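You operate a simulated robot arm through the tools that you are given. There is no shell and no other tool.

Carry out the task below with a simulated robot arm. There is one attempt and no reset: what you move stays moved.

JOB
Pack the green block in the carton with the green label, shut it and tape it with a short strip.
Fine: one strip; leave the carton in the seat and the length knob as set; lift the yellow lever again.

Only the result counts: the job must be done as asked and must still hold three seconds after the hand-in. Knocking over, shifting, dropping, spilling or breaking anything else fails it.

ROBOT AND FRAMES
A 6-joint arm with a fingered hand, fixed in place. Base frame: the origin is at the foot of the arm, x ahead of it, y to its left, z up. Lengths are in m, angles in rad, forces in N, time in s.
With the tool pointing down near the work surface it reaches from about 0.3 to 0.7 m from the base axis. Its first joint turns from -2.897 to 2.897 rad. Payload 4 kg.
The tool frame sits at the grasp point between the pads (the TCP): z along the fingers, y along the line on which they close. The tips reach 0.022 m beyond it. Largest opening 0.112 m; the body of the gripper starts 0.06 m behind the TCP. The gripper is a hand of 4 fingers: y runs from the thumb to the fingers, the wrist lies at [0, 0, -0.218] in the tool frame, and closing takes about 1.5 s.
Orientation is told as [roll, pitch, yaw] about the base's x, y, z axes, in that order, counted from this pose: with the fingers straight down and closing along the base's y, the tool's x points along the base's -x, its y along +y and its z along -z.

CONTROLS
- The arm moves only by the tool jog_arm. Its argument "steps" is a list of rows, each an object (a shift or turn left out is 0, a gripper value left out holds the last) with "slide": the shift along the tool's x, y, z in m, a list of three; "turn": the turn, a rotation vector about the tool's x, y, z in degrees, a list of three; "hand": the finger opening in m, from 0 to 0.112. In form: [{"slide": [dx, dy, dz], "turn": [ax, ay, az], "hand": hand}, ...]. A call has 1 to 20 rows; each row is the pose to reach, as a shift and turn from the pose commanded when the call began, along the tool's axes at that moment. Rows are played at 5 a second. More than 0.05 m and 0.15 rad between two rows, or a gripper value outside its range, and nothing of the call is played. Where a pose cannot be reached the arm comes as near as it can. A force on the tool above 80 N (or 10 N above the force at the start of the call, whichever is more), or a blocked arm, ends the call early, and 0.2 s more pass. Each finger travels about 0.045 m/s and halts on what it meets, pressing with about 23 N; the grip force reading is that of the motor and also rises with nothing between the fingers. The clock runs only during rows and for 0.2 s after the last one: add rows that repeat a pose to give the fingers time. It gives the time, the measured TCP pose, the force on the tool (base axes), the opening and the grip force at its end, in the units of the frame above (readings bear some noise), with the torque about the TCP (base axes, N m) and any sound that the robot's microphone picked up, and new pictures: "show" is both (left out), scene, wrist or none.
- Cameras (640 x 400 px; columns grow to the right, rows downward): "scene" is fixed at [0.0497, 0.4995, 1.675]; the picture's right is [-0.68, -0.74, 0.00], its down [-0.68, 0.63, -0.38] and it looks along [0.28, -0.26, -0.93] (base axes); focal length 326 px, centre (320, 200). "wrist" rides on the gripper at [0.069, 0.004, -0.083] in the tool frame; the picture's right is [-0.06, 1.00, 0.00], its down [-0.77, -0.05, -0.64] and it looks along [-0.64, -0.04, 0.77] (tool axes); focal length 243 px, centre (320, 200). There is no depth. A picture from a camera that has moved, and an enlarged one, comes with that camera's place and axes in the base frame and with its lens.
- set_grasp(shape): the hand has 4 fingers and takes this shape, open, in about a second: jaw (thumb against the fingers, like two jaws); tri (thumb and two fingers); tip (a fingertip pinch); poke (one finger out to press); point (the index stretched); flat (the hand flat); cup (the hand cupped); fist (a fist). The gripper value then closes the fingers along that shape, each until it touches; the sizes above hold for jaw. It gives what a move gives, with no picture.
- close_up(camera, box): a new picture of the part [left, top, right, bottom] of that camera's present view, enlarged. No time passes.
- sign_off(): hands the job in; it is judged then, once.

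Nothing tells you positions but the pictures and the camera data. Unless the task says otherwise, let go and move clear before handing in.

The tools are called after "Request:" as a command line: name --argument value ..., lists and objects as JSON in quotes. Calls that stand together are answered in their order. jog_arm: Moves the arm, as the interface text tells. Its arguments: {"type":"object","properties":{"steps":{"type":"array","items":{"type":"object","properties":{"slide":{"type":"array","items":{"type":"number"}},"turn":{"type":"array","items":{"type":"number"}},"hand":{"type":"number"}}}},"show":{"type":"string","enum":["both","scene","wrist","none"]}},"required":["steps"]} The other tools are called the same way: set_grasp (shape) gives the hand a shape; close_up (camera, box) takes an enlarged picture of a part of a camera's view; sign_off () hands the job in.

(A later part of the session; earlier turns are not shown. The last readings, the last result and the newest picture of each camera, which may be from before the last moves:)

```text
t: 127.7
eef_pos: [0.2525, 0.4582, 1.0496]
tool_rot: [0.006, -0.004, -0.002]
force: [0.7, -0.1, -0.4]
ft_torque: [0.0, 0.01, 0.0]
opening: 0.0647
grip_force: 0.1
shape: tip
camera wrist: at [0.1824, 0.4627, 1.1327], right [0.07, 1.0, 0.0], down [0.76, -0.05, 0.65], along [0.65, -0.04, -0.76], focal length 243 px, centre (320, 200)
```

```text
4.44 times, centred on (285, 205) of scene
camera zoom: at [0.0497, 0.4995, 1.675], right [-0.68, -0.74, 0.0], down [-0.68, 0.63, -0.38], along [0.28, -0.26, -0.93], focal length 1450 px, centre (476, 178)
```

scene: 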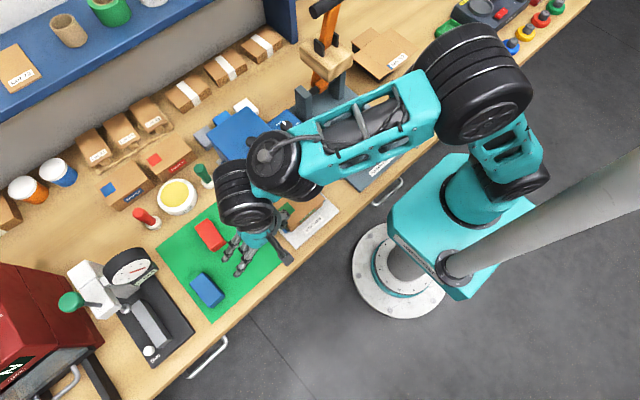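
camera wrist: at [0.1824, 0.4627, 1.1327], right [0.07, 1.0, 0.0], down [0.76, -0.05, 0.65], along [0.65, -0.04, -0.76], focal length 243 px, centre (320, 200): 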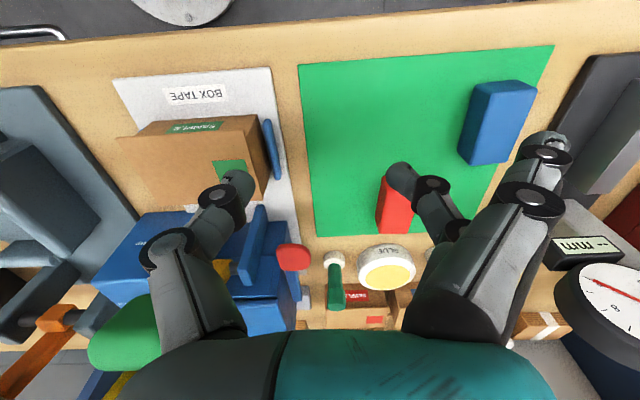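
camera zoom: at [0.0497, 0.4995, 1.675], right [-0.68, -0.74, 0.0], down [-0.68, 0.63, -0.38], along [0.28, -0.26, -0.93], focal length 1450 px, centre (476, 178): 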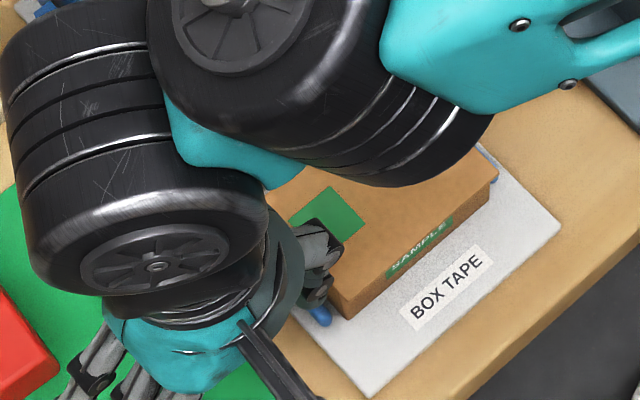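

The red piece is a handle at the front end of a blue bar along the machine's left side (x≈0.39–0.49, y≈0.415, z≈0.98): likely the tape trigger, used with the clamp lever down. I'll bring the yellow lever down again by pinching its ball and following the arc.

Request:
jog_arm --steps '[{"slide": [0, 0, -0.04]}, {"slide": [0, -0.03, -0.075]}, {"slide": [0, -0.07, -0.1]}, {"slide": [0, -0.11, -0.105]}, {"slide": [-0.01, -0.12, -0.105]}, {"slide": [-0.05, -0.12, -0.105]}, {"slide": [-0.09, -0.12, -0.105]}, {"slide": [-0.119, -0.12, -0.105]}, {"slide": [-0.12, -0.12, -0.105]}]' --show "wrist"

Request:
close_up --camera "wrist" --box '[200, 60, 440, 300]'

```text
t: 129.7
eef_pos: [0.3725, 0.3378, 1.1574]
tool_rot: [0.005, -0.004, -0.002]
force: [0.4, 0.2, 0.2]
ft_torque: [0.04, -0.01, -0.01]
opening: 0.0645
grip_force: 0.1
shape: tip
camera wrist: at [0.304, 0.3409, 1.241], right [0.07, 1.0, 0.0], down [0.76, -0.05, 0.65], along [0.64, -0.04, -0.76], focal length 243 px, centre (320, 200)
```

wrist: 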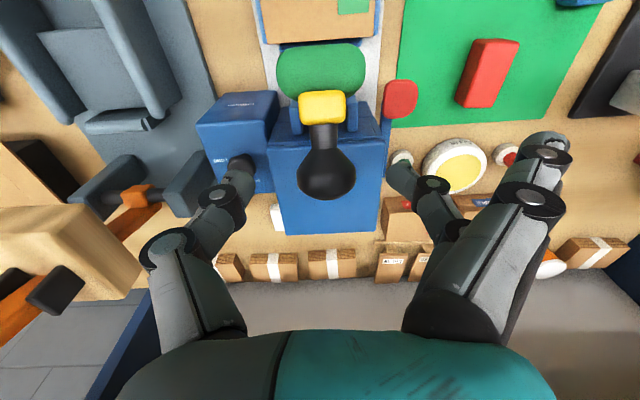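

```text
1.67 times, centred on (320, 180) of wrist
camera zoom: at [0.304, 0.3409, 1.241], right [0.07, 1.0, 0.0], down [0.76, -0.05, 0.65], along [0.64, -0.04, -0.76], focal length 404 px, centre (320, 233)
```

zoom: 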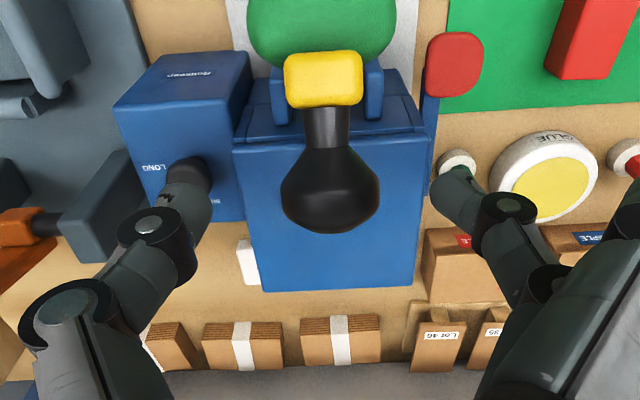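

Request:
jog_arm --steps '[{"slide": [-0.006, 0.0015, 0.01]}, {"slide": [-0.006, 0.0015, 0.017]}, {"slide": [-0.006, 0.0015, 0.017], "hand": 0.045}, {"slide": [-0.006, 0.0015, 0.017], "hand": 0.03}, {"slide": [-0.006, 0.0015, 0.017], "hand": 0.015}, {"slide": [-0.006, 0.0015, 0.017], "hand": 0.015}, {"slide": [-0.006, 0.0015, 0.017], "hand": 0.015}]' --show "wrist"

```text
t: 131.3
eef_pos: [0.3792, 0.3393, 1.1428]
tool_rot: [0.003, -0.005, -0.004]
force: [-0.3, -0.2, 0.4]
ft_torque: [0.03, 0.0, -0.02]
opening: 0.0274
grip_force: 23.1
shape: tip
camera wrist: at [0.3091, 0.3426, 1.2245], right [0.07, 1.0, 0.0], down [0.76, -0.05, 0.65], along [0.65, -0.04, -0.76], focal length 243 px, centre (320, 200)
```

wrist: 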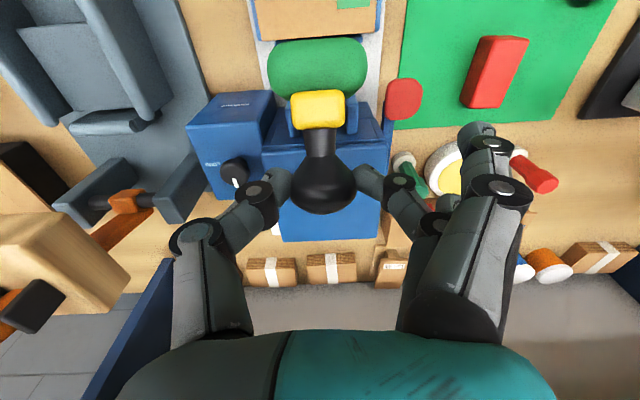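

Request:
jog_arm --steps '[{"slide": [0.0086, 0, 0]}, {"slide": [0.0206, 0, 0.0023]}, {"slide": [0.0324, 0, 0.006]}, {"slide": [0.0438, 0, 0.0108]}, {"slide": [0.0548, 0, 0.0165]}, {"slide": [0.0652, 0, 0.0231]}, {"slide": [0.075, 0, 0.0306]}, {"slide": [0.0841, 0, 0.039]}, {"slide": [0.0924, 0, 0.048]}, {"slide": [0.0999, 0, 0.0578]}, {"slide": [0.1065, 0, 0.0682]}, {"slide": [0.1122, 0, 0.0792]}, {"slide": [0.1186, 0, 0.0953]}, {"slide": [0.1234, 0, 0.1075]}, {"slide": [0.1234, 0, 0.1075]}]'

Request:
close_up --camera "wrist" --box '[200, 60, 440, 300]'

```text
t: 134.5
eef_pos: [0.2576, 0.3412, 1.0358]
tool_rot: [0.004, -0.003, 0.001]
force: [-17.5, -2.8, 5.2]
ft_torque: [-0.07, 0.07, -0.09]
opening: 0.0256
grip_force: 23.2
shape: tip
camera wrist: at [0.188, 0.3446, 1.1179], right [0.06, 1.0, 0.0], down [0.76, -0.05, 0.65], along [0.64, -0.04, -0.76], focal length 243 px, centre (320, 200)
```

scene: 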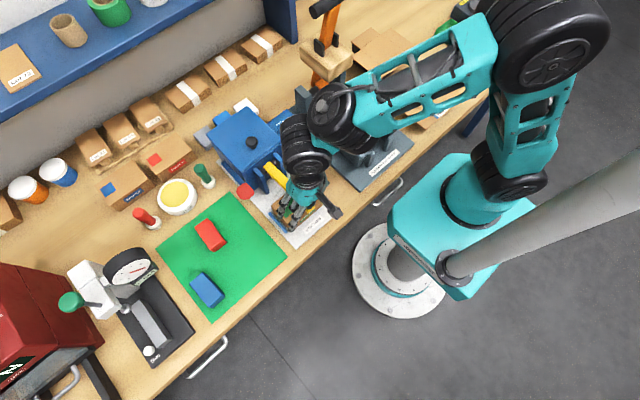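
wrist: 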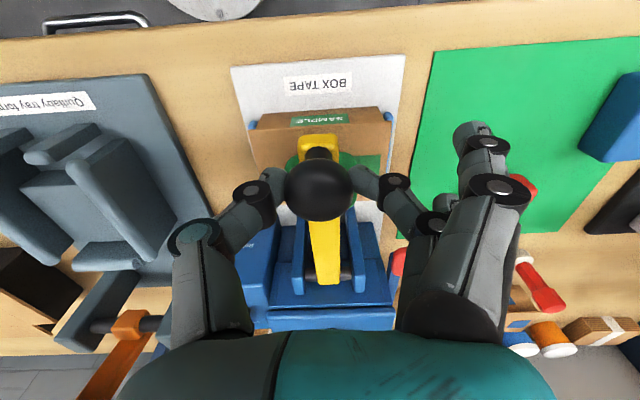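

```text
1.67 times, centred on (320, 180) of wrist
camera zoom: at [0.188, 0.3446, 1.1179], right [0.06, 1.0, 0.0], down [0.76, -0.05, 0.65], along [0.64, -0.04, -0.76], focal length 404 px, centre (320, 233)
```

zoom: 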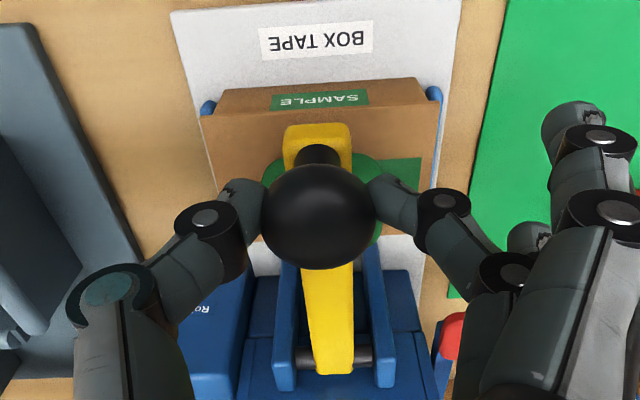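

The lever is down again. Releasing and rising clear.

Request:
jog_arm --steps '[{"hand": 0.04}, {"hand": 0.06}, {"hand": 0.07}, {"slide": [0, 0, -0.03], "hand": 0.07}, {"slide": [0, 0, -0.06], "hand": 0.07}, {"slide": [0.02, 0, -0.09], "hand": 0.07}, {"slide": [0.02, 0, -0.09], "hand": 0.07}]'

Request:
close_up --camera "wrist" --box '[200, 20, 480, 260]'

```text
t: 136.1
eef_pos: [0.235, 0.3412, 1.1256]
tool_rot: [0.007, -0.006, -0.004]
force: [0.3, 0.1, -1.8]
ft_torque: [-0.02, 0.02, 0.0]
opening: 0.0696
grip_force: 0.1
shape: tip
camera wrist: at [0.1658, 0.3449, 1.2083], right [0.07, 1.0, 0.0], down [0.76, -0.05, 0.65], along [0.65, -0.04, -0.76], focal length 243 px, centre (320, 200)
```

scene: 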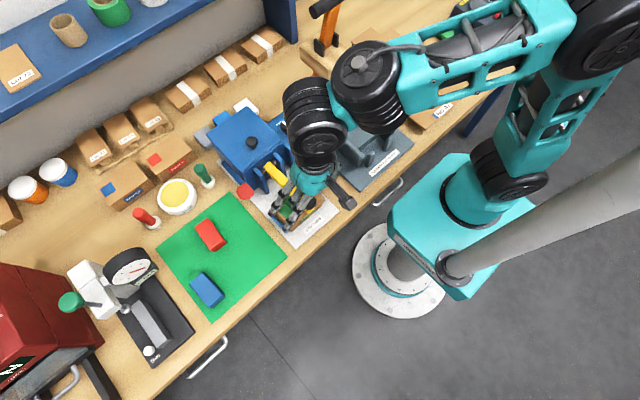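
wrist: 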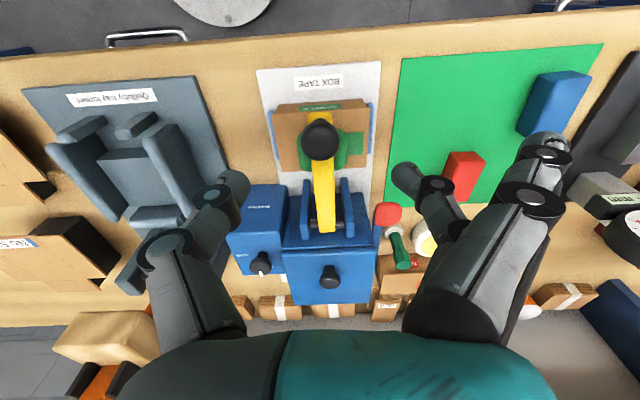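

```text
1.67 times, centred on (340, 140) of wrist
camera zoom: at [0.1658, 0.3449, 1.2083], right [0.07, 1.0, 0.0], down [0.76, -0.05, 0.65], along [0.65, -0.04, -0.76], focal length 404 px, centre (287, 300)
```

zoom: 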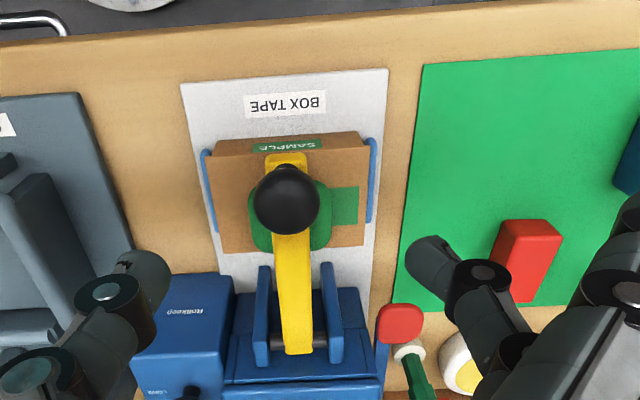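

Lever down. Now I'll close the fingertips and move above the red handle at ≈(0.384, 0.418, 0.985).

Request:
jog_arm --steps '[{"slide": [-0.03, 0.015, 0], "hand": 0.05}, {"slide": [-0.065, 0.033, 0], "hand": 0.03}, {"slide": [-0.1, 0.05, 0], "hand": 0.01}, {"slide": [-0.135, 0.067, 0], "hand": 0.0}, {"slide": [-0.15, 0.077, 0.02], "hand": 0.0}, {"slide": [-0.15, 0.077, 0.05], "hand": 0.0}, {"slide": [-0.15, 0.077, 0.05], "hand": 0.0}]'

Request:
close_up --camera "wrist" --box '[200, 40, 440, 280]'

Request:
close_up --camera "scene" --box '[200, 120, 320, 230]'

```text
t: 137.7
eef_pos: [0.39, 0.4154, 1.0733]
tool_rot: [0.002, -0.005, -0.001]
force: [0.6, -0.6, -0.3]
ft_torque: [0.02, 0.03, -0.02]
opening: 0.0001
grip_force: 23.1
shape: tip
camera wrist: at [0.3208, 0.4191, 1.1554], right [0.07, 1.0, 0.0], down [0.76, -0.05, 0.65], along [0.65, -0.04, -0.76], focal length 243 px, centre (320, 200)
```

scene: 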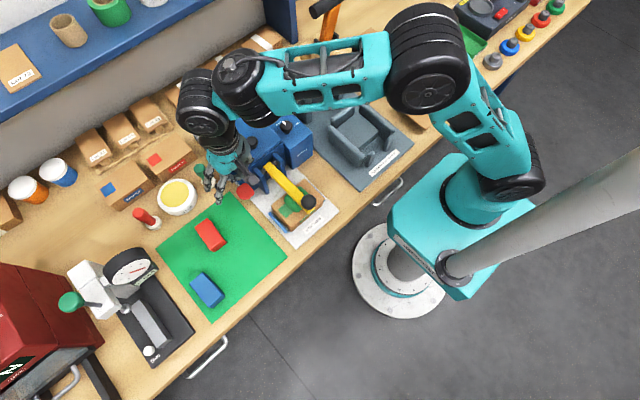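
wrist: 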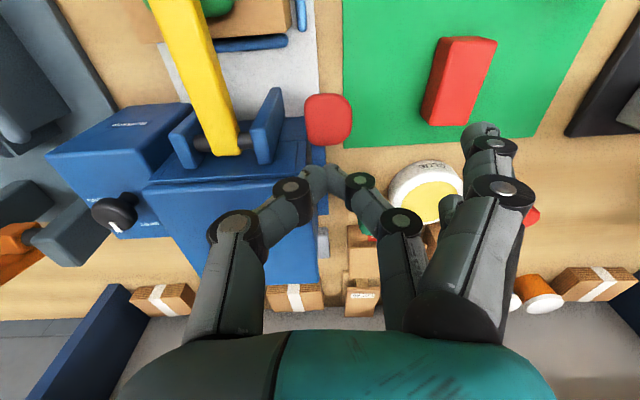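

```text
1.67 times, centred on (320, 160) of wrist
camera zoom: at [0.3208, 0.4191, 1.1554], right [0.07, 1.0, 0.0], down [0.76, -0.05, 0.65], along [0.65, -0.04, -0.76], focal length 404 px, centre (320, 267)
```

zoom: 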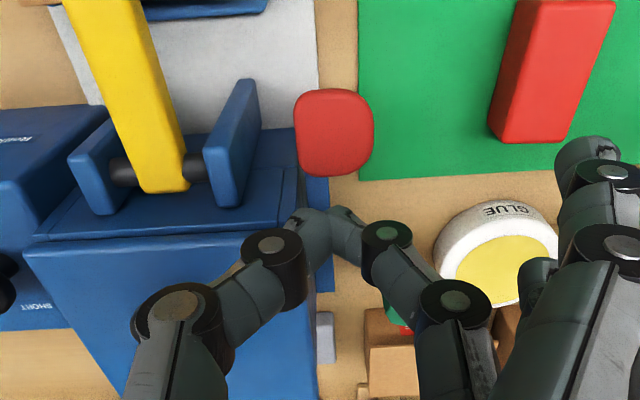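

```text
3.64 times, centred on (260, 175) of scene
camera zoom: at [0.0497, 0.4995, 1.675], right [-0.68, -0.74, 0.0], down [-0.68, 0.63, -0.38], along [0.28, -0.26, -0.93], focal length 1186 px, centre (538, 291)
```

zoom: 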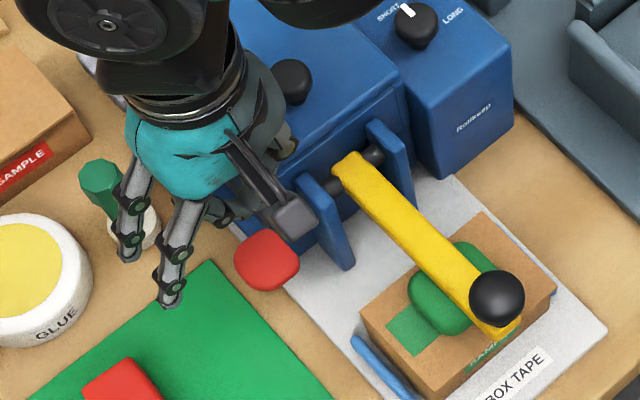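

Centred over the red handle. Pressing it down gently.

Request:
jog_arm --steps '[{"slide": [0, 0.004, 0.03]}, {"slide": [0, 0.004, 0.055]}, {"slide": [0, 0.004, 0.062]}, {"slide": [0, 0.004, 0.068]}, {"slide": [0, 0.004, 0.074]}, {"slide": [0, 0.004, 0.08]}, {"slide": [0, 0.004, 0.08]}]'

Request:
close_up --camera "wrist" --box '[200, 40, 440, 280]'

Request:
close_up --camera "scene" --box '[220, 130, 340, 240]'

```text
t: 139.3
eef_pos: [0.388, 0.422, 0.9955]
tool_rot: [0.005, -0.005, -0.002]
force: [-0.3, 0.4, 1.4]
ft_torque: [0.03, -0.02, -0.02]
opening: 0.0001
grip_force: 23.4
shape: tip
camera wrist: at [0.3176, 0.4255, 1.0777], right [0.07, 1.0, 0.0], down [0.76, -0.05, 0.65], along [0.65, -0.04, -0.76], focal length 243 px, centre (320, 200)
```

scene: 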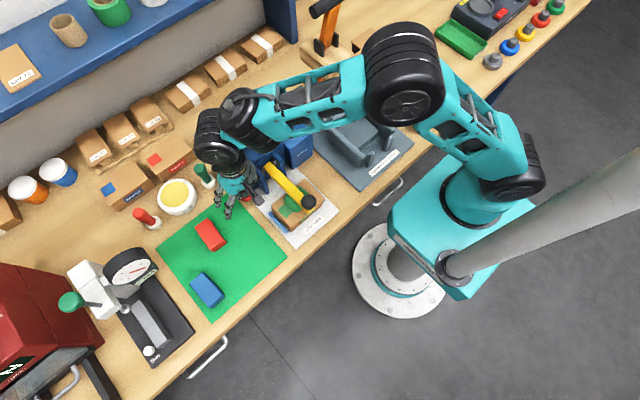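
wrist: 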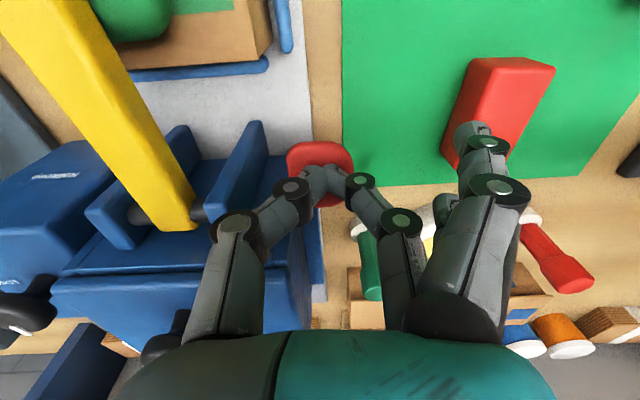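

```text
1.67 times, centred on (320, 160) of wrist
camera zoom: at [0.3176, 0.4255, 1.0777], right [0.07, 1.0, 0.0], down [0.76, -0.05, 0.65], along [0.65, -0.04, -0.76], focal length 404 px, centre (320, 267)
```

zoom: 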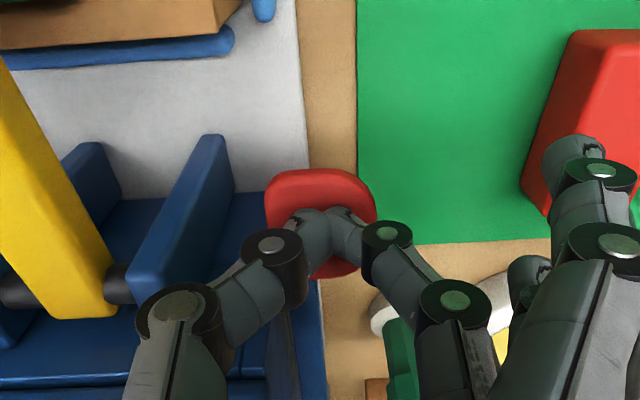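

```text
3.64 times, centred on (280, 185) of scene
camera zoom: at [0.0497, 0.4995, 1.675], right [-0.68, -0.74, 0.0], down [-0.68, 0.63, -0.38], along [0.28, -0.26, -0.93], focal length 1186 px, centre (466, 254)
```

zoom: 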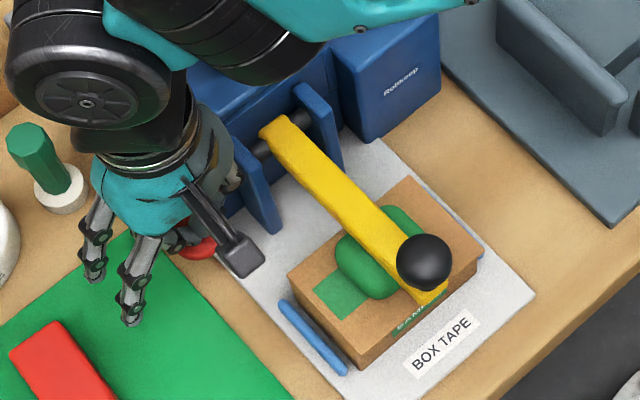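

Just touching. Pressing further in small steps.

Request:
jog_arm --steps '[{"slide": [0, 0, 0.005]}, {"slide": [0, 0, 0.01]}, {"slide": [0, 0, 0.015]}, {"slide": [0, 0, 0.02]}, {"slide": [0, 0, 0.02]}]' --show "wrist"

Request:
close_up --camera "wrist" --box '[200, 40, 440, 280]'

```text
t: 140.5
eef_pos: [0.3865, 0.4217, 0.9749]
tool_rot: [0.002, -0.006, -0.001]
force: [-0.5, 0.9, 2.8]
ft_torque: [0.04, 0.0, -0.01]
opening: 0.0
grip_force: 23.5
shape: tip
camera wrist: at [0.317, 0.4255, 1.0576], right [0.07, 1.0, 0.0], down [0.76, -0.05, 0.65], along [0.65, -0.04, -0.76], focal length 243 px, centre (320, 200)
```

wrist: 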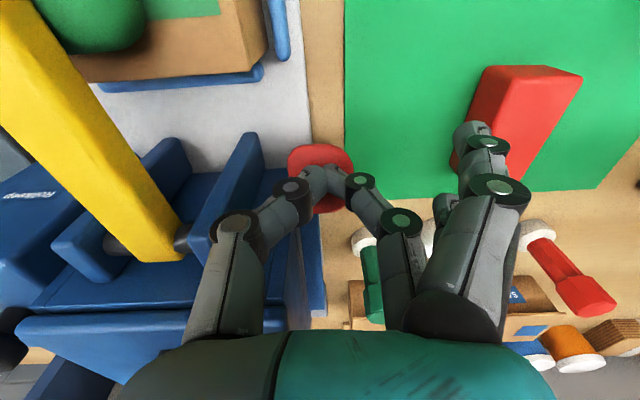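

```text
1.67 times, centred on (320, 160) of wrist
camera zoom: at [0.317, 0.4255, 1.0576], right [0.07, 1.0, 0.0], down [0.76, -0.05, 0.65], along [0.65, -0.04, -0.76], focal length 404 px, centre (320, 267)
```

zoom: 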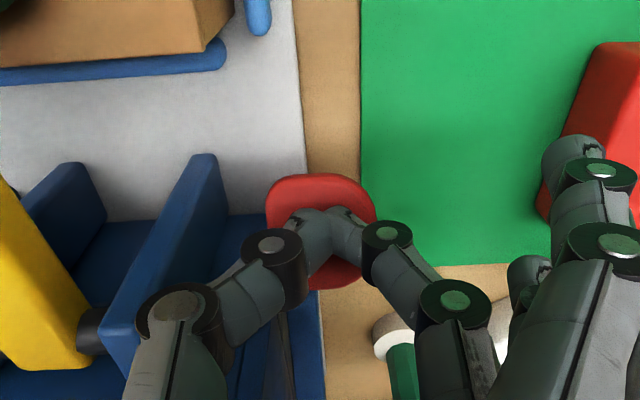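

The red handle moves down with light resistance; continuing its stroke.

Request:
jog_arm --steps '[{"slide": [0, 0, 0.005]}, {"slide": [0, 0, 0.01]}, {"slide": [0, 0, 0.015]}, {"slide": [0, 0, 0.02]}, {"slide": [0, 0, 0.025]}, {"slide": [0, 0, 0.03]}, {"slide": [0, 0, 0.03]}]'

Request:
close_up --camera "wrist" --box '[200, 40, 440, 280]'

Request:
close_up --camera "scene" --box '[220, 130, 340, 240]'

```text
t: 141.7
eef_pos: [0.3869, 0.425, 0.9635]
tool_rot: [0.016, -0.015, 0.0]
force: [-15.2, -8.4, 43.3]
ft_torque: [-0.22, 0.13, -0.05]
opening: 0.0
grip_force: 22.7
shape: tip
stopped in row 5: the force on the tool passed its limit at 84 N (the readings are from after the stop); the commanded pose is now the measured one
camera wrist: at [0.3165, 0.427, 1.0451], right [0.06, 1.0, 0.02], down [0.75, -0.06, 0.65], along [0.65, -0.03, -0.76], focal length 243 px, centre (320, 200)
```

scene: 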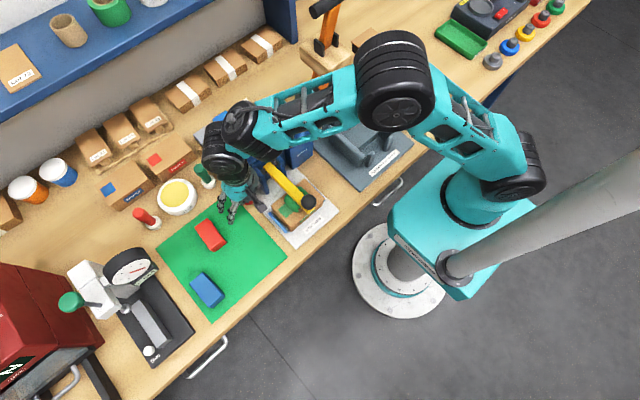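
wrist: 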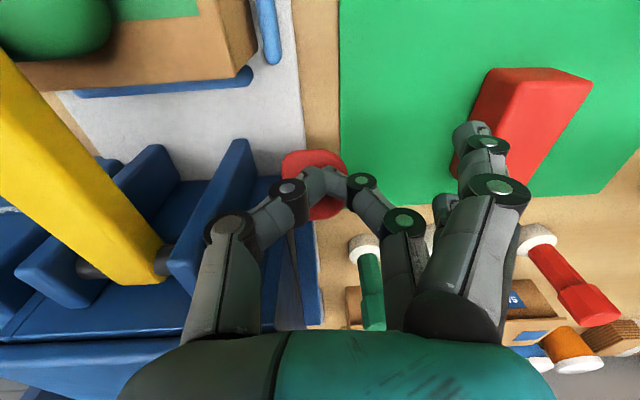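

```text
1.67 times, centred on (320, 160) of wrist
camera zoom: at [0.3165, 0.427, 1.0451], right [0.06, 1.0, 0.02], down [0.75, -0.06, 0.65], along [0.65, -0.03, -0.76], focal length 404 px, centre (320, 267)
```

zoom: 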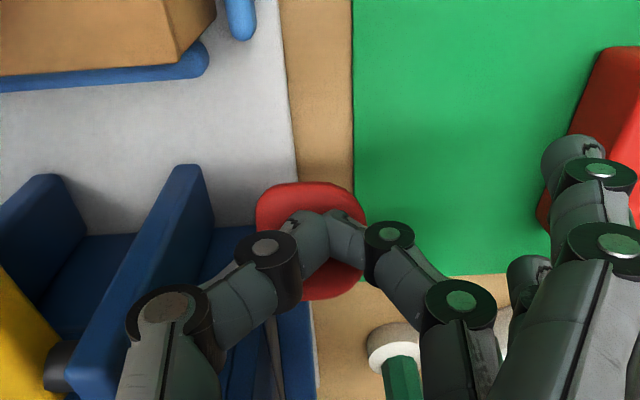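

```text
3.64 times, centred on (280, 185) of scene
camera zoom: at [0.0497, 0.4995, 1.675], right [-0.68, -0.74, 0.0], down [-0.68, 0.63, -0.38], along [0.28, -0.26, -0.93], focal length 1186 px, centre (466, 254)
```

zoom: 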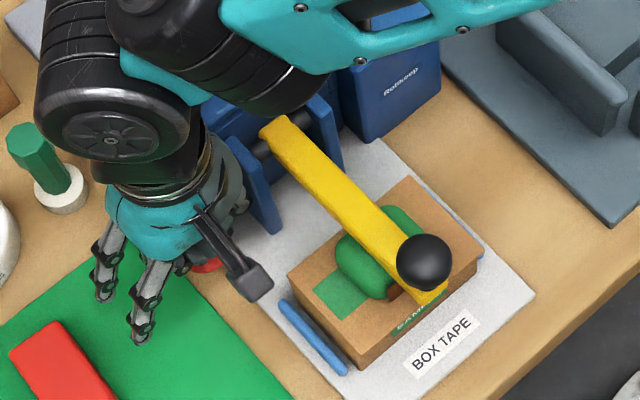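

The red handle reached its stop. Something brownish appeared near the pad. Rising off and looking closely.

Request:
jog_arm --steps '[{"slide": [0, 0, -0.02]}, {"slide": [0, 0, -0.05]}, {"slide": [0, 0, -0.08]}, {"slide": [0.0, 0, -0.08]}]' --show "none"

Request:
close_up --camera "scene" --box '[260, 170, 340, 240]'

Request:
close_up --camera "scene" --box '[200, 120, 320, 230]'

Request:
close_up --camera "wrist" --box '[100, 0, 400, 200]'

```text
t: 142.7
eef_pos: [0.3862, 0.4212, 1.0399]
tool_rot: [0.012, -0.012, -0.003]
force: [0.6, 0.7, -0.7]
ft_torque: [0.01, -0.03, -0.01]
opening: 0.0002
grip_force: 23.3
shape: tip
```

```text
5.71 times, centred on (300, 205) of scene
camera zoom: at [0.0497, 0.4995, 1.675], right [-0.68, -0.74, 0.0], down [-0.68, 0.63, -0.38], along [0.28, -0.26, -0.93], focal length 1864 px, centre (434, 171)
```

zoom: 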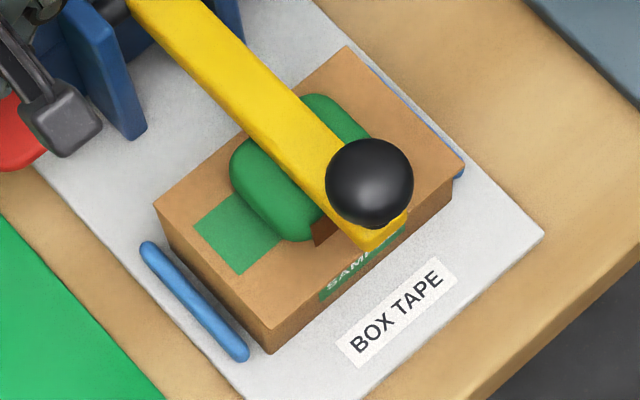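

```text
3.64 times, centred on (260, 175) of scene
camera zoom: at [0.0497, 0.4995, 1.675], right [-0.68, -0.74, 0.0], down [-0.68, 0.63, -0.38], along [0.28, -0.26, -0.93], focal length 1186 px, centre (538, 291)
```

zoom: 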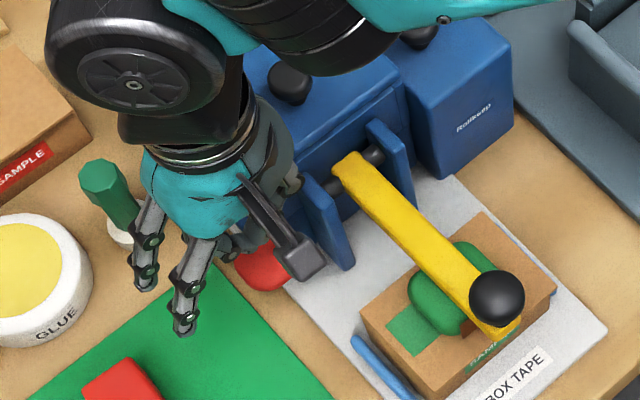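

```text
2.00 times, centred on (250, 100) of wrist
camera zoom: at [0.3172, 0.4244, 1.122], right [0.07, 1.0, 0.01], down [0.76, -0.06, 0.65], along [0.65, -0.03, -0.76], focal length 485 px, centre (460, 400)
```

zoom: 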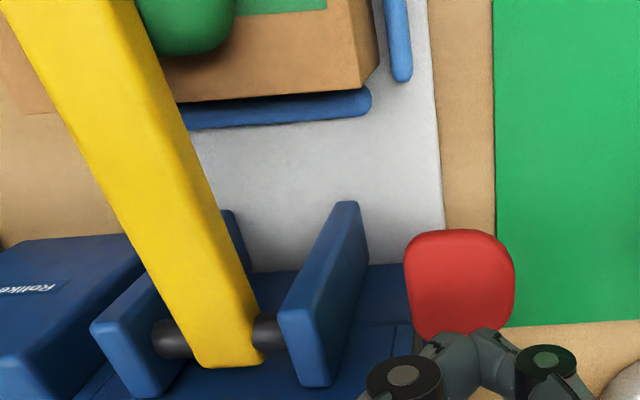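

A brown tape strip now shows from under the pad: one strip applied. Now back to the ball to lift the yellow lever.

Request:
jog_arm --steps '[{"slide": [0.02, 0, -0.02]}, {"slide": [0.06, 0, -0.04]}, {"slide": [0.1, 0, -0.06]}, {"slide": [0.135, -0.01, -0.08], "hand": 0.03}, {"slide": [0.15, -0.04, -0.085], "hand": 0.07}, {"slide": [0.15, -0.08, -0.085], "hand": 0.07}, {"slide": [0.15, -0.08, -0.085], "hand": 0.07}, {"slide": [0.15, -0.08, -0.085], "hand": 0.07}]'

Request:
close_up --camera "wrist" --box '[200, 20, 440, 260]'

```text
t: 144.5
eef_pos: [0.2342, 0.3436, 1.1262]
tool_rot: [0.013, -0.014, -0.001]
force: [-0.6, -0.2, 0.5]
ft_torque: [0.01, 0.0, 0.01]
opening: 0.0695
grip_force: 0.1
shape: tip
camera wrist: at [0.1644, 0.3458, 1.2067], right [0.07, 1.0, 0.01], down [0.76, -0.06, 0.65], along [0.65, -0.03, -0.76], focal length 243 px, centre (320, 200)
```

scene: 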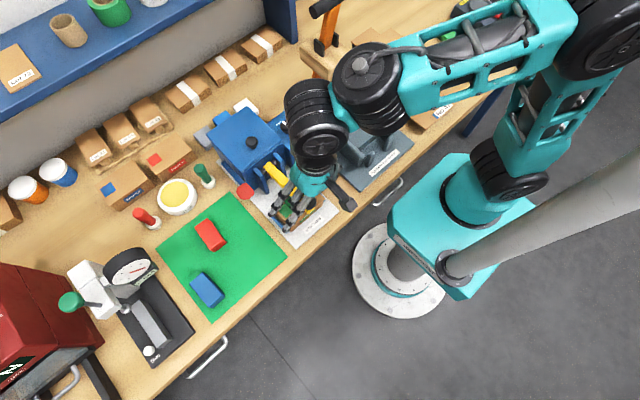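
wrist: 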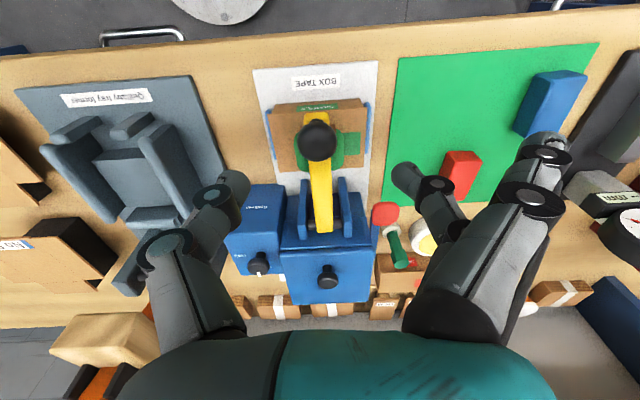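

```text
1.67 times, centred on (320, 140) of wrist
camera zoom: at [0.1644, 0.3458, 1.2067], right [0.07, 1.0, 0.01], down [0.76, -0.06, 0.65], along [0.65, -0.03, -0.76], focal length 404 px, centre (320, 300)
```

zoom: 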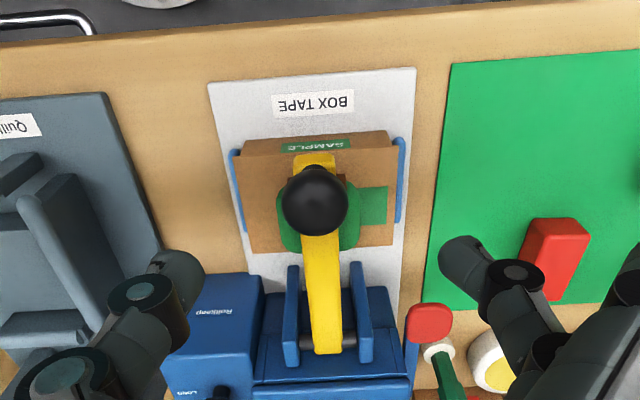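

Request:
jog_arm --steps '[{"slide": [-0.0213, -0.004, 0.03], "turn": [0.7, 0.8, 0]}, {"slide": [-0.0213, -0.004, 0.06], "turn": [0.7, 0.8, 0]}, {"slide": [-0.0213, -0.004, 0.085], "turn": [0.7, 0.8, 0]}, {"slide": [-0.0213, -0.004, 0.0937], "turn": [0.7, 0.8, 0]}, {"slide": [-0.0213, -0.004, 0.0937], "turn": [0.7, 0.8, 0]}]' --show "wrist"

Request:
close_up --camera "wrist" --box '[200, 60, 440, 300]'

```text
t: 145.7
eef_pos: [0.2573, 0.3415, 1.0266]
tool_rot: [0.002, 0.0, -0.002]
force: [0.3, 0.2, 0.1]
ft_torque: [0.02, -0.02, 0.02]
opening: 0.0699
grip_force: 0.1
shape: tip
camera wrist: at [0.1886, 0.3451, 1.1092], right [0.07, 1.0, 0.0], down [0.77, -0.05, 0.64], along [0.64, -0.04, -0.77], focal length 243 px, centre (320, 200)
```

wrist: 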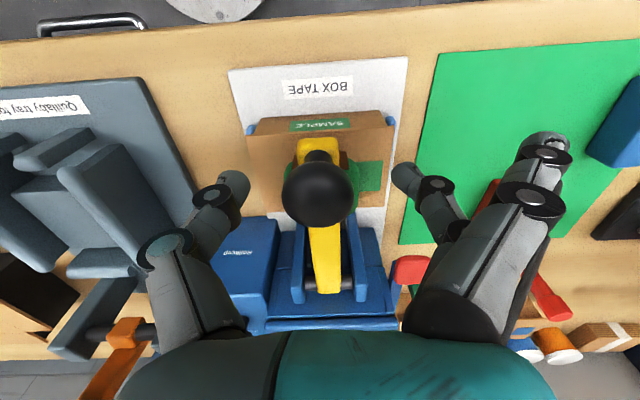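

```text
1.67 times, centred on (320, 180) of wrist
camera zoom: at [0.1886, 0.3451, 1.1092], right [0.07, 1.0, 0.0], down [0.77, -0.05, 0.64], along [0.64, -0.04, -0.77], focal length 404 px, centre (320, 233)
```

zoom: 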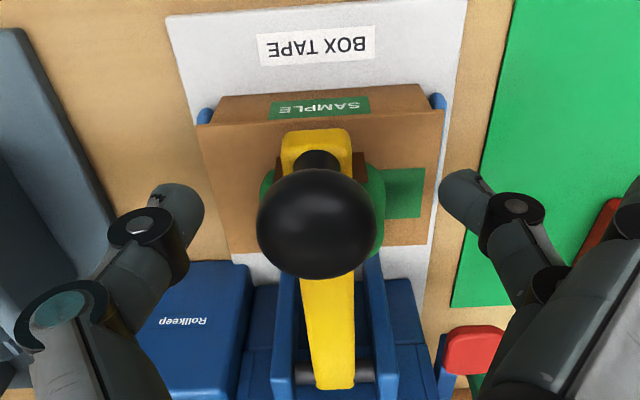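

Request:
jog_arm --steps '[{"slide": [0, -0.001, -0.006]}, {"slide": [0, -0.001, -0.006], "hand": 0.045}, {"slide": [0, -0.001, -0.006], "hand": 0.03}, {"slide": [0, -0.001, -0.006], "hand": 0.015}, {"slide": [0, -0.001, -0.006], "hand": 0.015}, {"slide": [0, -0.001, -0.006], "hand": 0.015}]' --show "none"

Request:
jog_arm --steps '[{"slide": [-0.0015, 0, -0.008]}, {"slide": [-0.0054, 0, -0.019]}, {"slide": [-0.01, 0, -0.0302]}, {"slide": [-0.0159, 0, -0.0414]}, {"slide": [-0.0225, 0, -0.0518]}, {"slide": [-0.03, 0, -0.0616]}, {"slide": [-0.0383, 0, -0.0706]}, {"slide": [-0.0474, 0, -0.079]}, {"slide": [-0.0572, 0, -0.0865]}, {"slide": [-0.0676, 0, -0.0931]}, {"slide": [-0.0786, 0, -0.0988]}, {"slide": [-0.09, 0, -0.1036]}, {"slide": [-0.1018, 0, -0.1072]}, {"slide": [-0.1138, 0, -0.11]}, {"slide": [-0.1138, 0, -0.11]}]'

Request:
close_up --camera "wrist" --box '[200, 20, 440, 260]'

Request:
close_up --camera "scene" --box '[220, 110, 350, 240]'

```text
t: 147.1
eef_pos: [0.2575, 0.3396, 1.0326]
tool_rot: [0.002, 0.001, -0.001]
force: [-2.8, 0.5, 0.0]
ft_torque: [0.02, 0.05, 0.0]
opening: 0.0269
grip_force: 22.8
shape: tip
```

```text
t: 150.3
eef_pos: [0.3724, 0.337, 1.1448]
tool_rot: [0.001, -0.002, -0.003]
force: [-2.8, 4.9, 2.7]
ft_torque: [0.13, 0.17, 0.09]
opening: 0.0261
grip_force: 23.6
shape: tip
camera wrist: at [0.3033, 0.3407, 1.2263], right [0.07, 1.0, 0.0], down [0.77, -0.05, 0.64], along [0.64, -0.04, -0.77], focal length 243 px, centre (320, 200)
```

scene: 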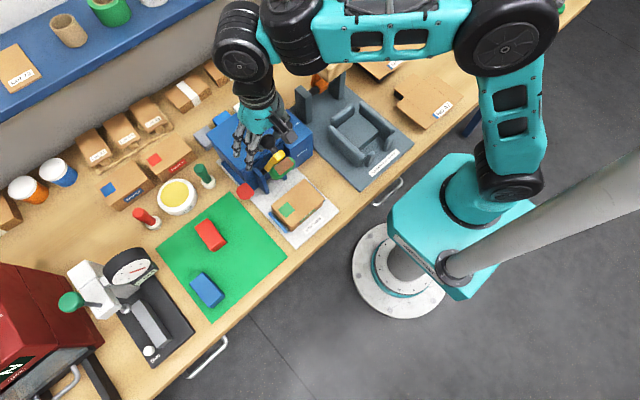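
wrist: 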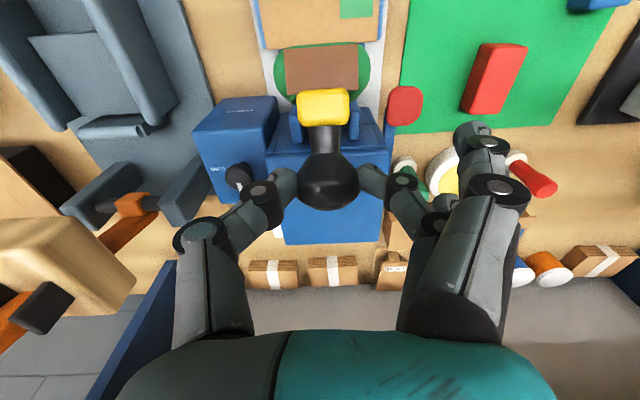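

```text
1.67 times, centred on (320, 140) of wrist
camera zoom: at [0.3033, 0.3407, 1.2263], right [0.07, 1.0, 0.0], down [0.77, -0.05, 0.64], along [0.64, -0.04, -0.77], focal length 404 px, centre (320, 300)
```

zoom: 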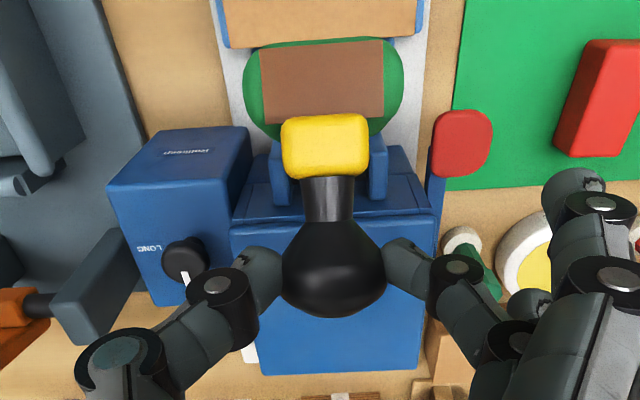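

```text
3.08 times, centred on (285, 175) of scene
camera zoom: at [0.0497, 0.4995, 1.675], right [-0.68, -0.74, 0.0], down [-0.68, 0.63, -0.38], along [0.28, -0.26, -0.93], focal length 1004 px, centre (428, 277)
```

zoom: 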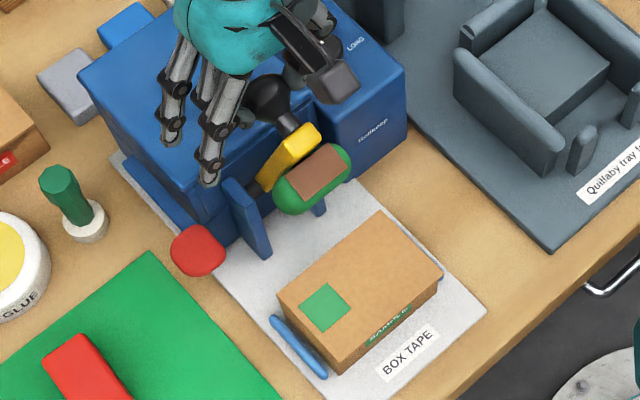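

Now it's clear: the red handle feeds one short strip onto the pad, and the yellow lever then presses it onto the carton. The strip is on the pad, so I'll swing the lever down again and press it.

Request:
jog_arm --steps '[{"slide": [0.012, 0, 0.0028]}, {"slide": [0.0238, 0, 0.0064]}, {"slide": [0.0352, 0, 0.0112]}, {"slide": [0.0462, 0, 0.0169]}, {"slide": [0.0566, 0, 0.0235]}, {"slide": [0.0664, 0, 0.031]}, {"slide": [0.0755, 0, 0.0394]}, {"slide": [0.0838, 0, 0.0484]}, {"slide": [0.0913, 0, 0.0582]}, {"slide": [0.0979, 0, 0.0686]}, {"slide": [0.1038, 0, 0.0798]}, {"slide": [0.1084, 0, 0.091]}, {"slide": [0.1123, 0, 0.102]}, {"slide": [0.1138, 0, 0.109]}, {"slide": [0.1138, 0, 0.109]}]' --show "wrist"

Request:
close_up --camera "scene" --box '[240, 150, 340, 240]'

```text
t: 153.5
eef_pos: [0.2582, 0.3394, 1.0361]
tool_rot: [0.001, 0.002, -0.003]
force: [-15.8, -1.4, 5.0]
ft_torque: [0.01, 0.0, -0.12]
opening: 0.0271
grip_force: 22.9
shape: tip
camera wrist: at [0.1885, 0.3424, 1.1181], right [0.07, 1.0, 0.0], down [0.77, -0.05, 0.64], along [0.64, -0.04, -0.77], focal length 243 px, centre (320, 200)
```

wrist: 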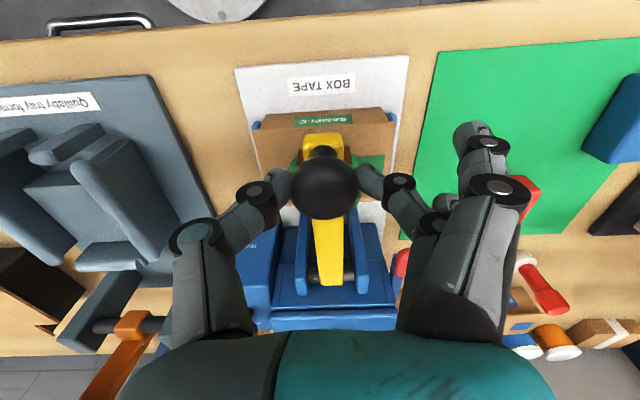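

```text
4.44 times, centred on (290, 195) of scene
camera zoom: at [0.0497, 0.4995, 1.675], right [-0.68, -0.74, 0.0], down [-0.68, 0.63, -0.38], along [0.28, -0.26, -0.93], focal length 1450 px, centre (453, 222)
```

zoom: 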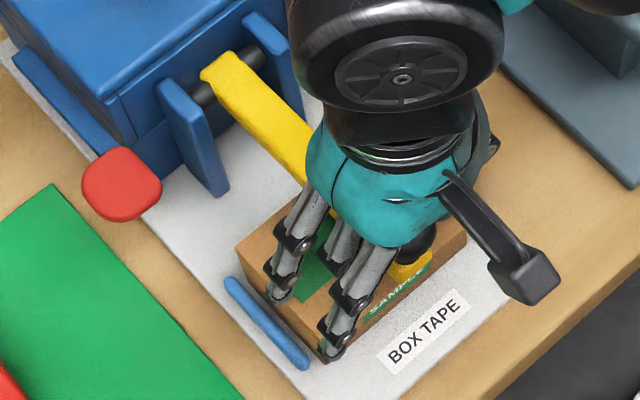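

Lever down. Releasing, closing the fingertips above the ball and pressing down firmly.

Request:
jog_arm --steps '[{"hand": 0.04}, {"hand": 0.06}, {"hand": 0.07}, {"slide": [0, 0, -0.025], "hand": 0.07}, {"slide": [0.0, 0, -0.05], "hand": 0.07}, {"slide": [0.0015, 0, -0.05], "hand": 0.04}, {"slide": [0.0015, 0, -0.05], "hand": 0.0}, {"slide": [0.0015, 0, -0.05], "hand": 0.0}, {"slide": [0.0015, 0, -0.05], "hand": 0.0}, {"slide": [0.0015, 0, -0.05], "hand": 0.0}, {"slide": [0.0015, 0, -0.05], "hand": 0.0}]' --show "wrist"

Request:
close_up --camera "wrist" --box '[200, 60, 440, 300]'

```text
t: 155.9
eef_pos: [0.2564, 0.338, 1.0854]
tool_rot: [0.002, 0.002, -0.002]
force: [-0.5, 0.5, 0.0]
ft_torque: [0.01, -0.02, -0.03]
opening: 0.0
grip_force: 23.1
shape: tip
camera wrist: at [0.187, 0.3428, 1.1679], right [0.07, 1.0, 0.0], down [0.77, -0.05, 0.64], along [0.64, -0.04, -0.77], focal length 243 px, centre (320, 200)
```

wrist: 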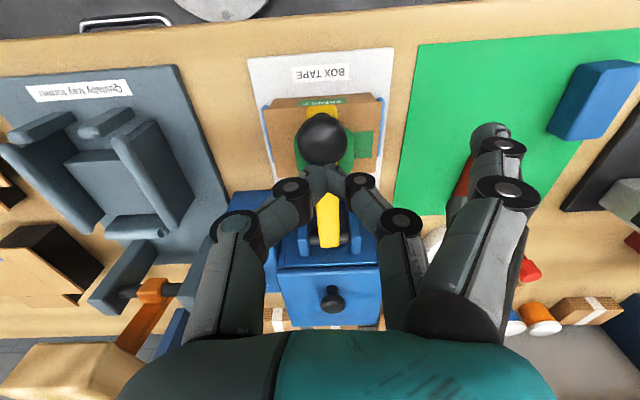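

```text
1.67 times, centred on (320, 180) of wrist
camera zoom: at [0.187, 0.3428, 1.1679], right [0.07, 1.0, 0.0], down [0.77, -0.05, 0.64], along [0.64, -0.04, -0.77], focal length 404 px, centre (320, 233)
```

zoom: 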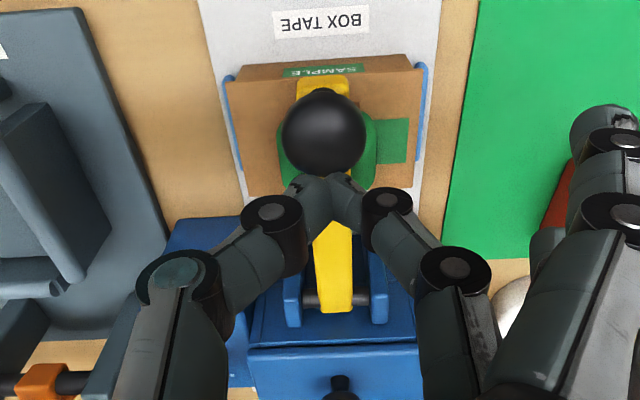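

Request:
jog_arm --steps '[{"slide": [-0.0015, 0.002, 0.015]}, {"slide": [-0.0015, 0.002, 0.024]}, {"slide": [-0.0015, 0.002, 0.028]}, {"slide": [-0.0015, 0.002, 0.031]}, {"slide": [-0.0015, 0.002, 0.034]}, {"slide": [-0.0015, 0.002, 0.037]}, {"slide": [-0.0015, 0.002, 0.039]}, {"slide": [-0.0015, 0.002, 0.041]}, {"slide": [-0.0015, 0.002, 0.041]}]' --show "wrist"

```text
t: 157.8
eef_pos: [0.2575, 0.3416, 1.0497]
tool_rot: [0.013, -0.008, 0.001]
force: [-6.0, -7.2, 49.3]
ft_torque: [-0.12, 0.23, 0.01]
opening: 0.0
grip_force: 22.9
shape: tip
stopped in row 9: the force on the tool passed its limit at 81 N (the readings are from after the stop); the commanded pose is now the measured one
camera wrist: at [0.1892, 0.3451, 1.1326], right [0.06, 1.0, 0.01], down [0.76, -0.06, 0.65], along [0.65, -0.03, -0.76], focal length 243 px, centre (320, 200)
```

wrist: 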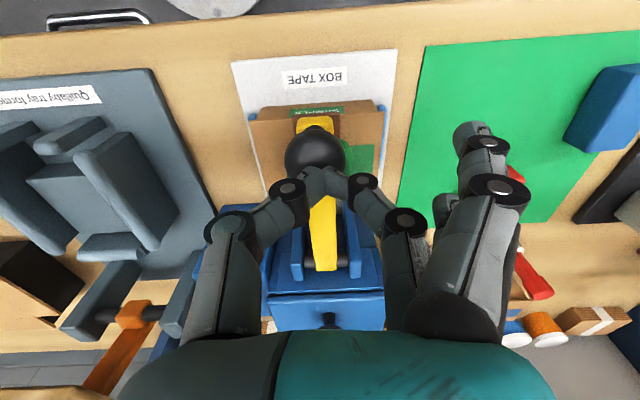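

Pressed with ≈80 N. Now rising, reopening, and pinching the ball again to lift.

Request:
jog_arm --steps '[{"slide": [0, 0, -0.025], "turn": [0.7, 0.45, 0]}, {"slide": [0, -0.001, -0.05], "turn": [0.7, 0.45, 0]}, {"slide": [0, -0.001, -0.05], "turn": [0.7, 0.45, 0], "hand": 0.04}, {"slide": [0, -0.001, -0.05], "turn": [0.7, 0.45, 0], "hand": 0.07}, {"slide": [0, -0.001, -0.05], "turn": [0.7, 0.45, 0], "hand": 0.07}, {"slide": [0, -0.001, -0.05], "turn": [0.7, 0.45, 0], "hand": 0.07}, {"slide": [0, -0.001, -0.02], "turn": [0.7, 0.45, 0], "hand": 0.07}, {"slide": [0, -0.001, 0.005], "turn": [0.7, 0.45, 0], "hand": 0.07}, {"slide": [0, -0.001, 0.016], "turn": [0.7, 0.45, 0], "hand": 0.07}, {"slide": [0, -0.001, 0.016], "turn": [0.7, 0.45, 0], "hand": 0.07}]' --show "wrist"

Request:
close_up --camera "wrist" --box '[200, 60, 440, 300]'

```text
t: 160.0
eef_pos: [0.2574, 0.3404, 1.0312]
tool_rot: [-0.004, 0.005, 0.001]
force: [0.4, 1.0, 0.5]
ft_torque: [-0.01, -0.04, 0.01]
opening: 0.0695
grip_force: 0.1
shape: tip
camera wrist: at [0.1891, 0.3449, 1.1144], right [0.06, 1.0, -0.01], down [0.77, -0.05, 0.64], along [0.64, -0.04, -0.77], focal length 243 px, centre (320, 200)
```

wrist: 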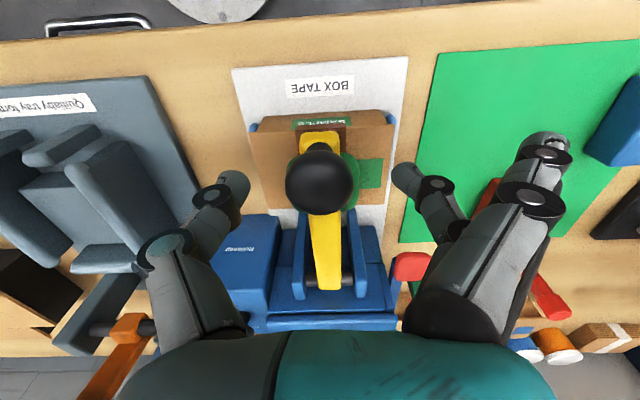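

```text
1.67 times, centred on (320, 180) of wrist
camera zoom: at [0.1891, 0.3449, 1.1144], right [0.06, 1.0, -0.01], down [0.77, -0.05, 0.64], along [0.64, -0.04, -0.77], focal length 404 px, centre (320, 233)
```

zoom: 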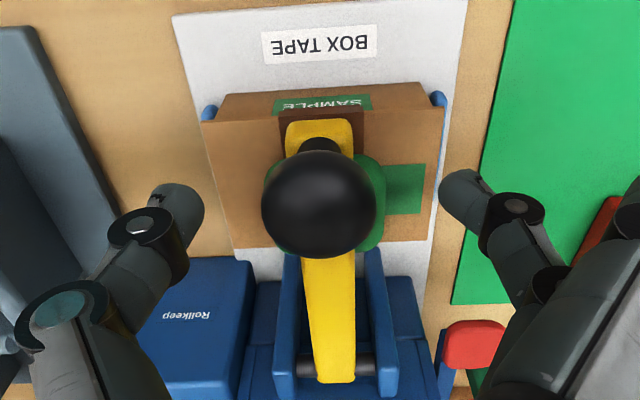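

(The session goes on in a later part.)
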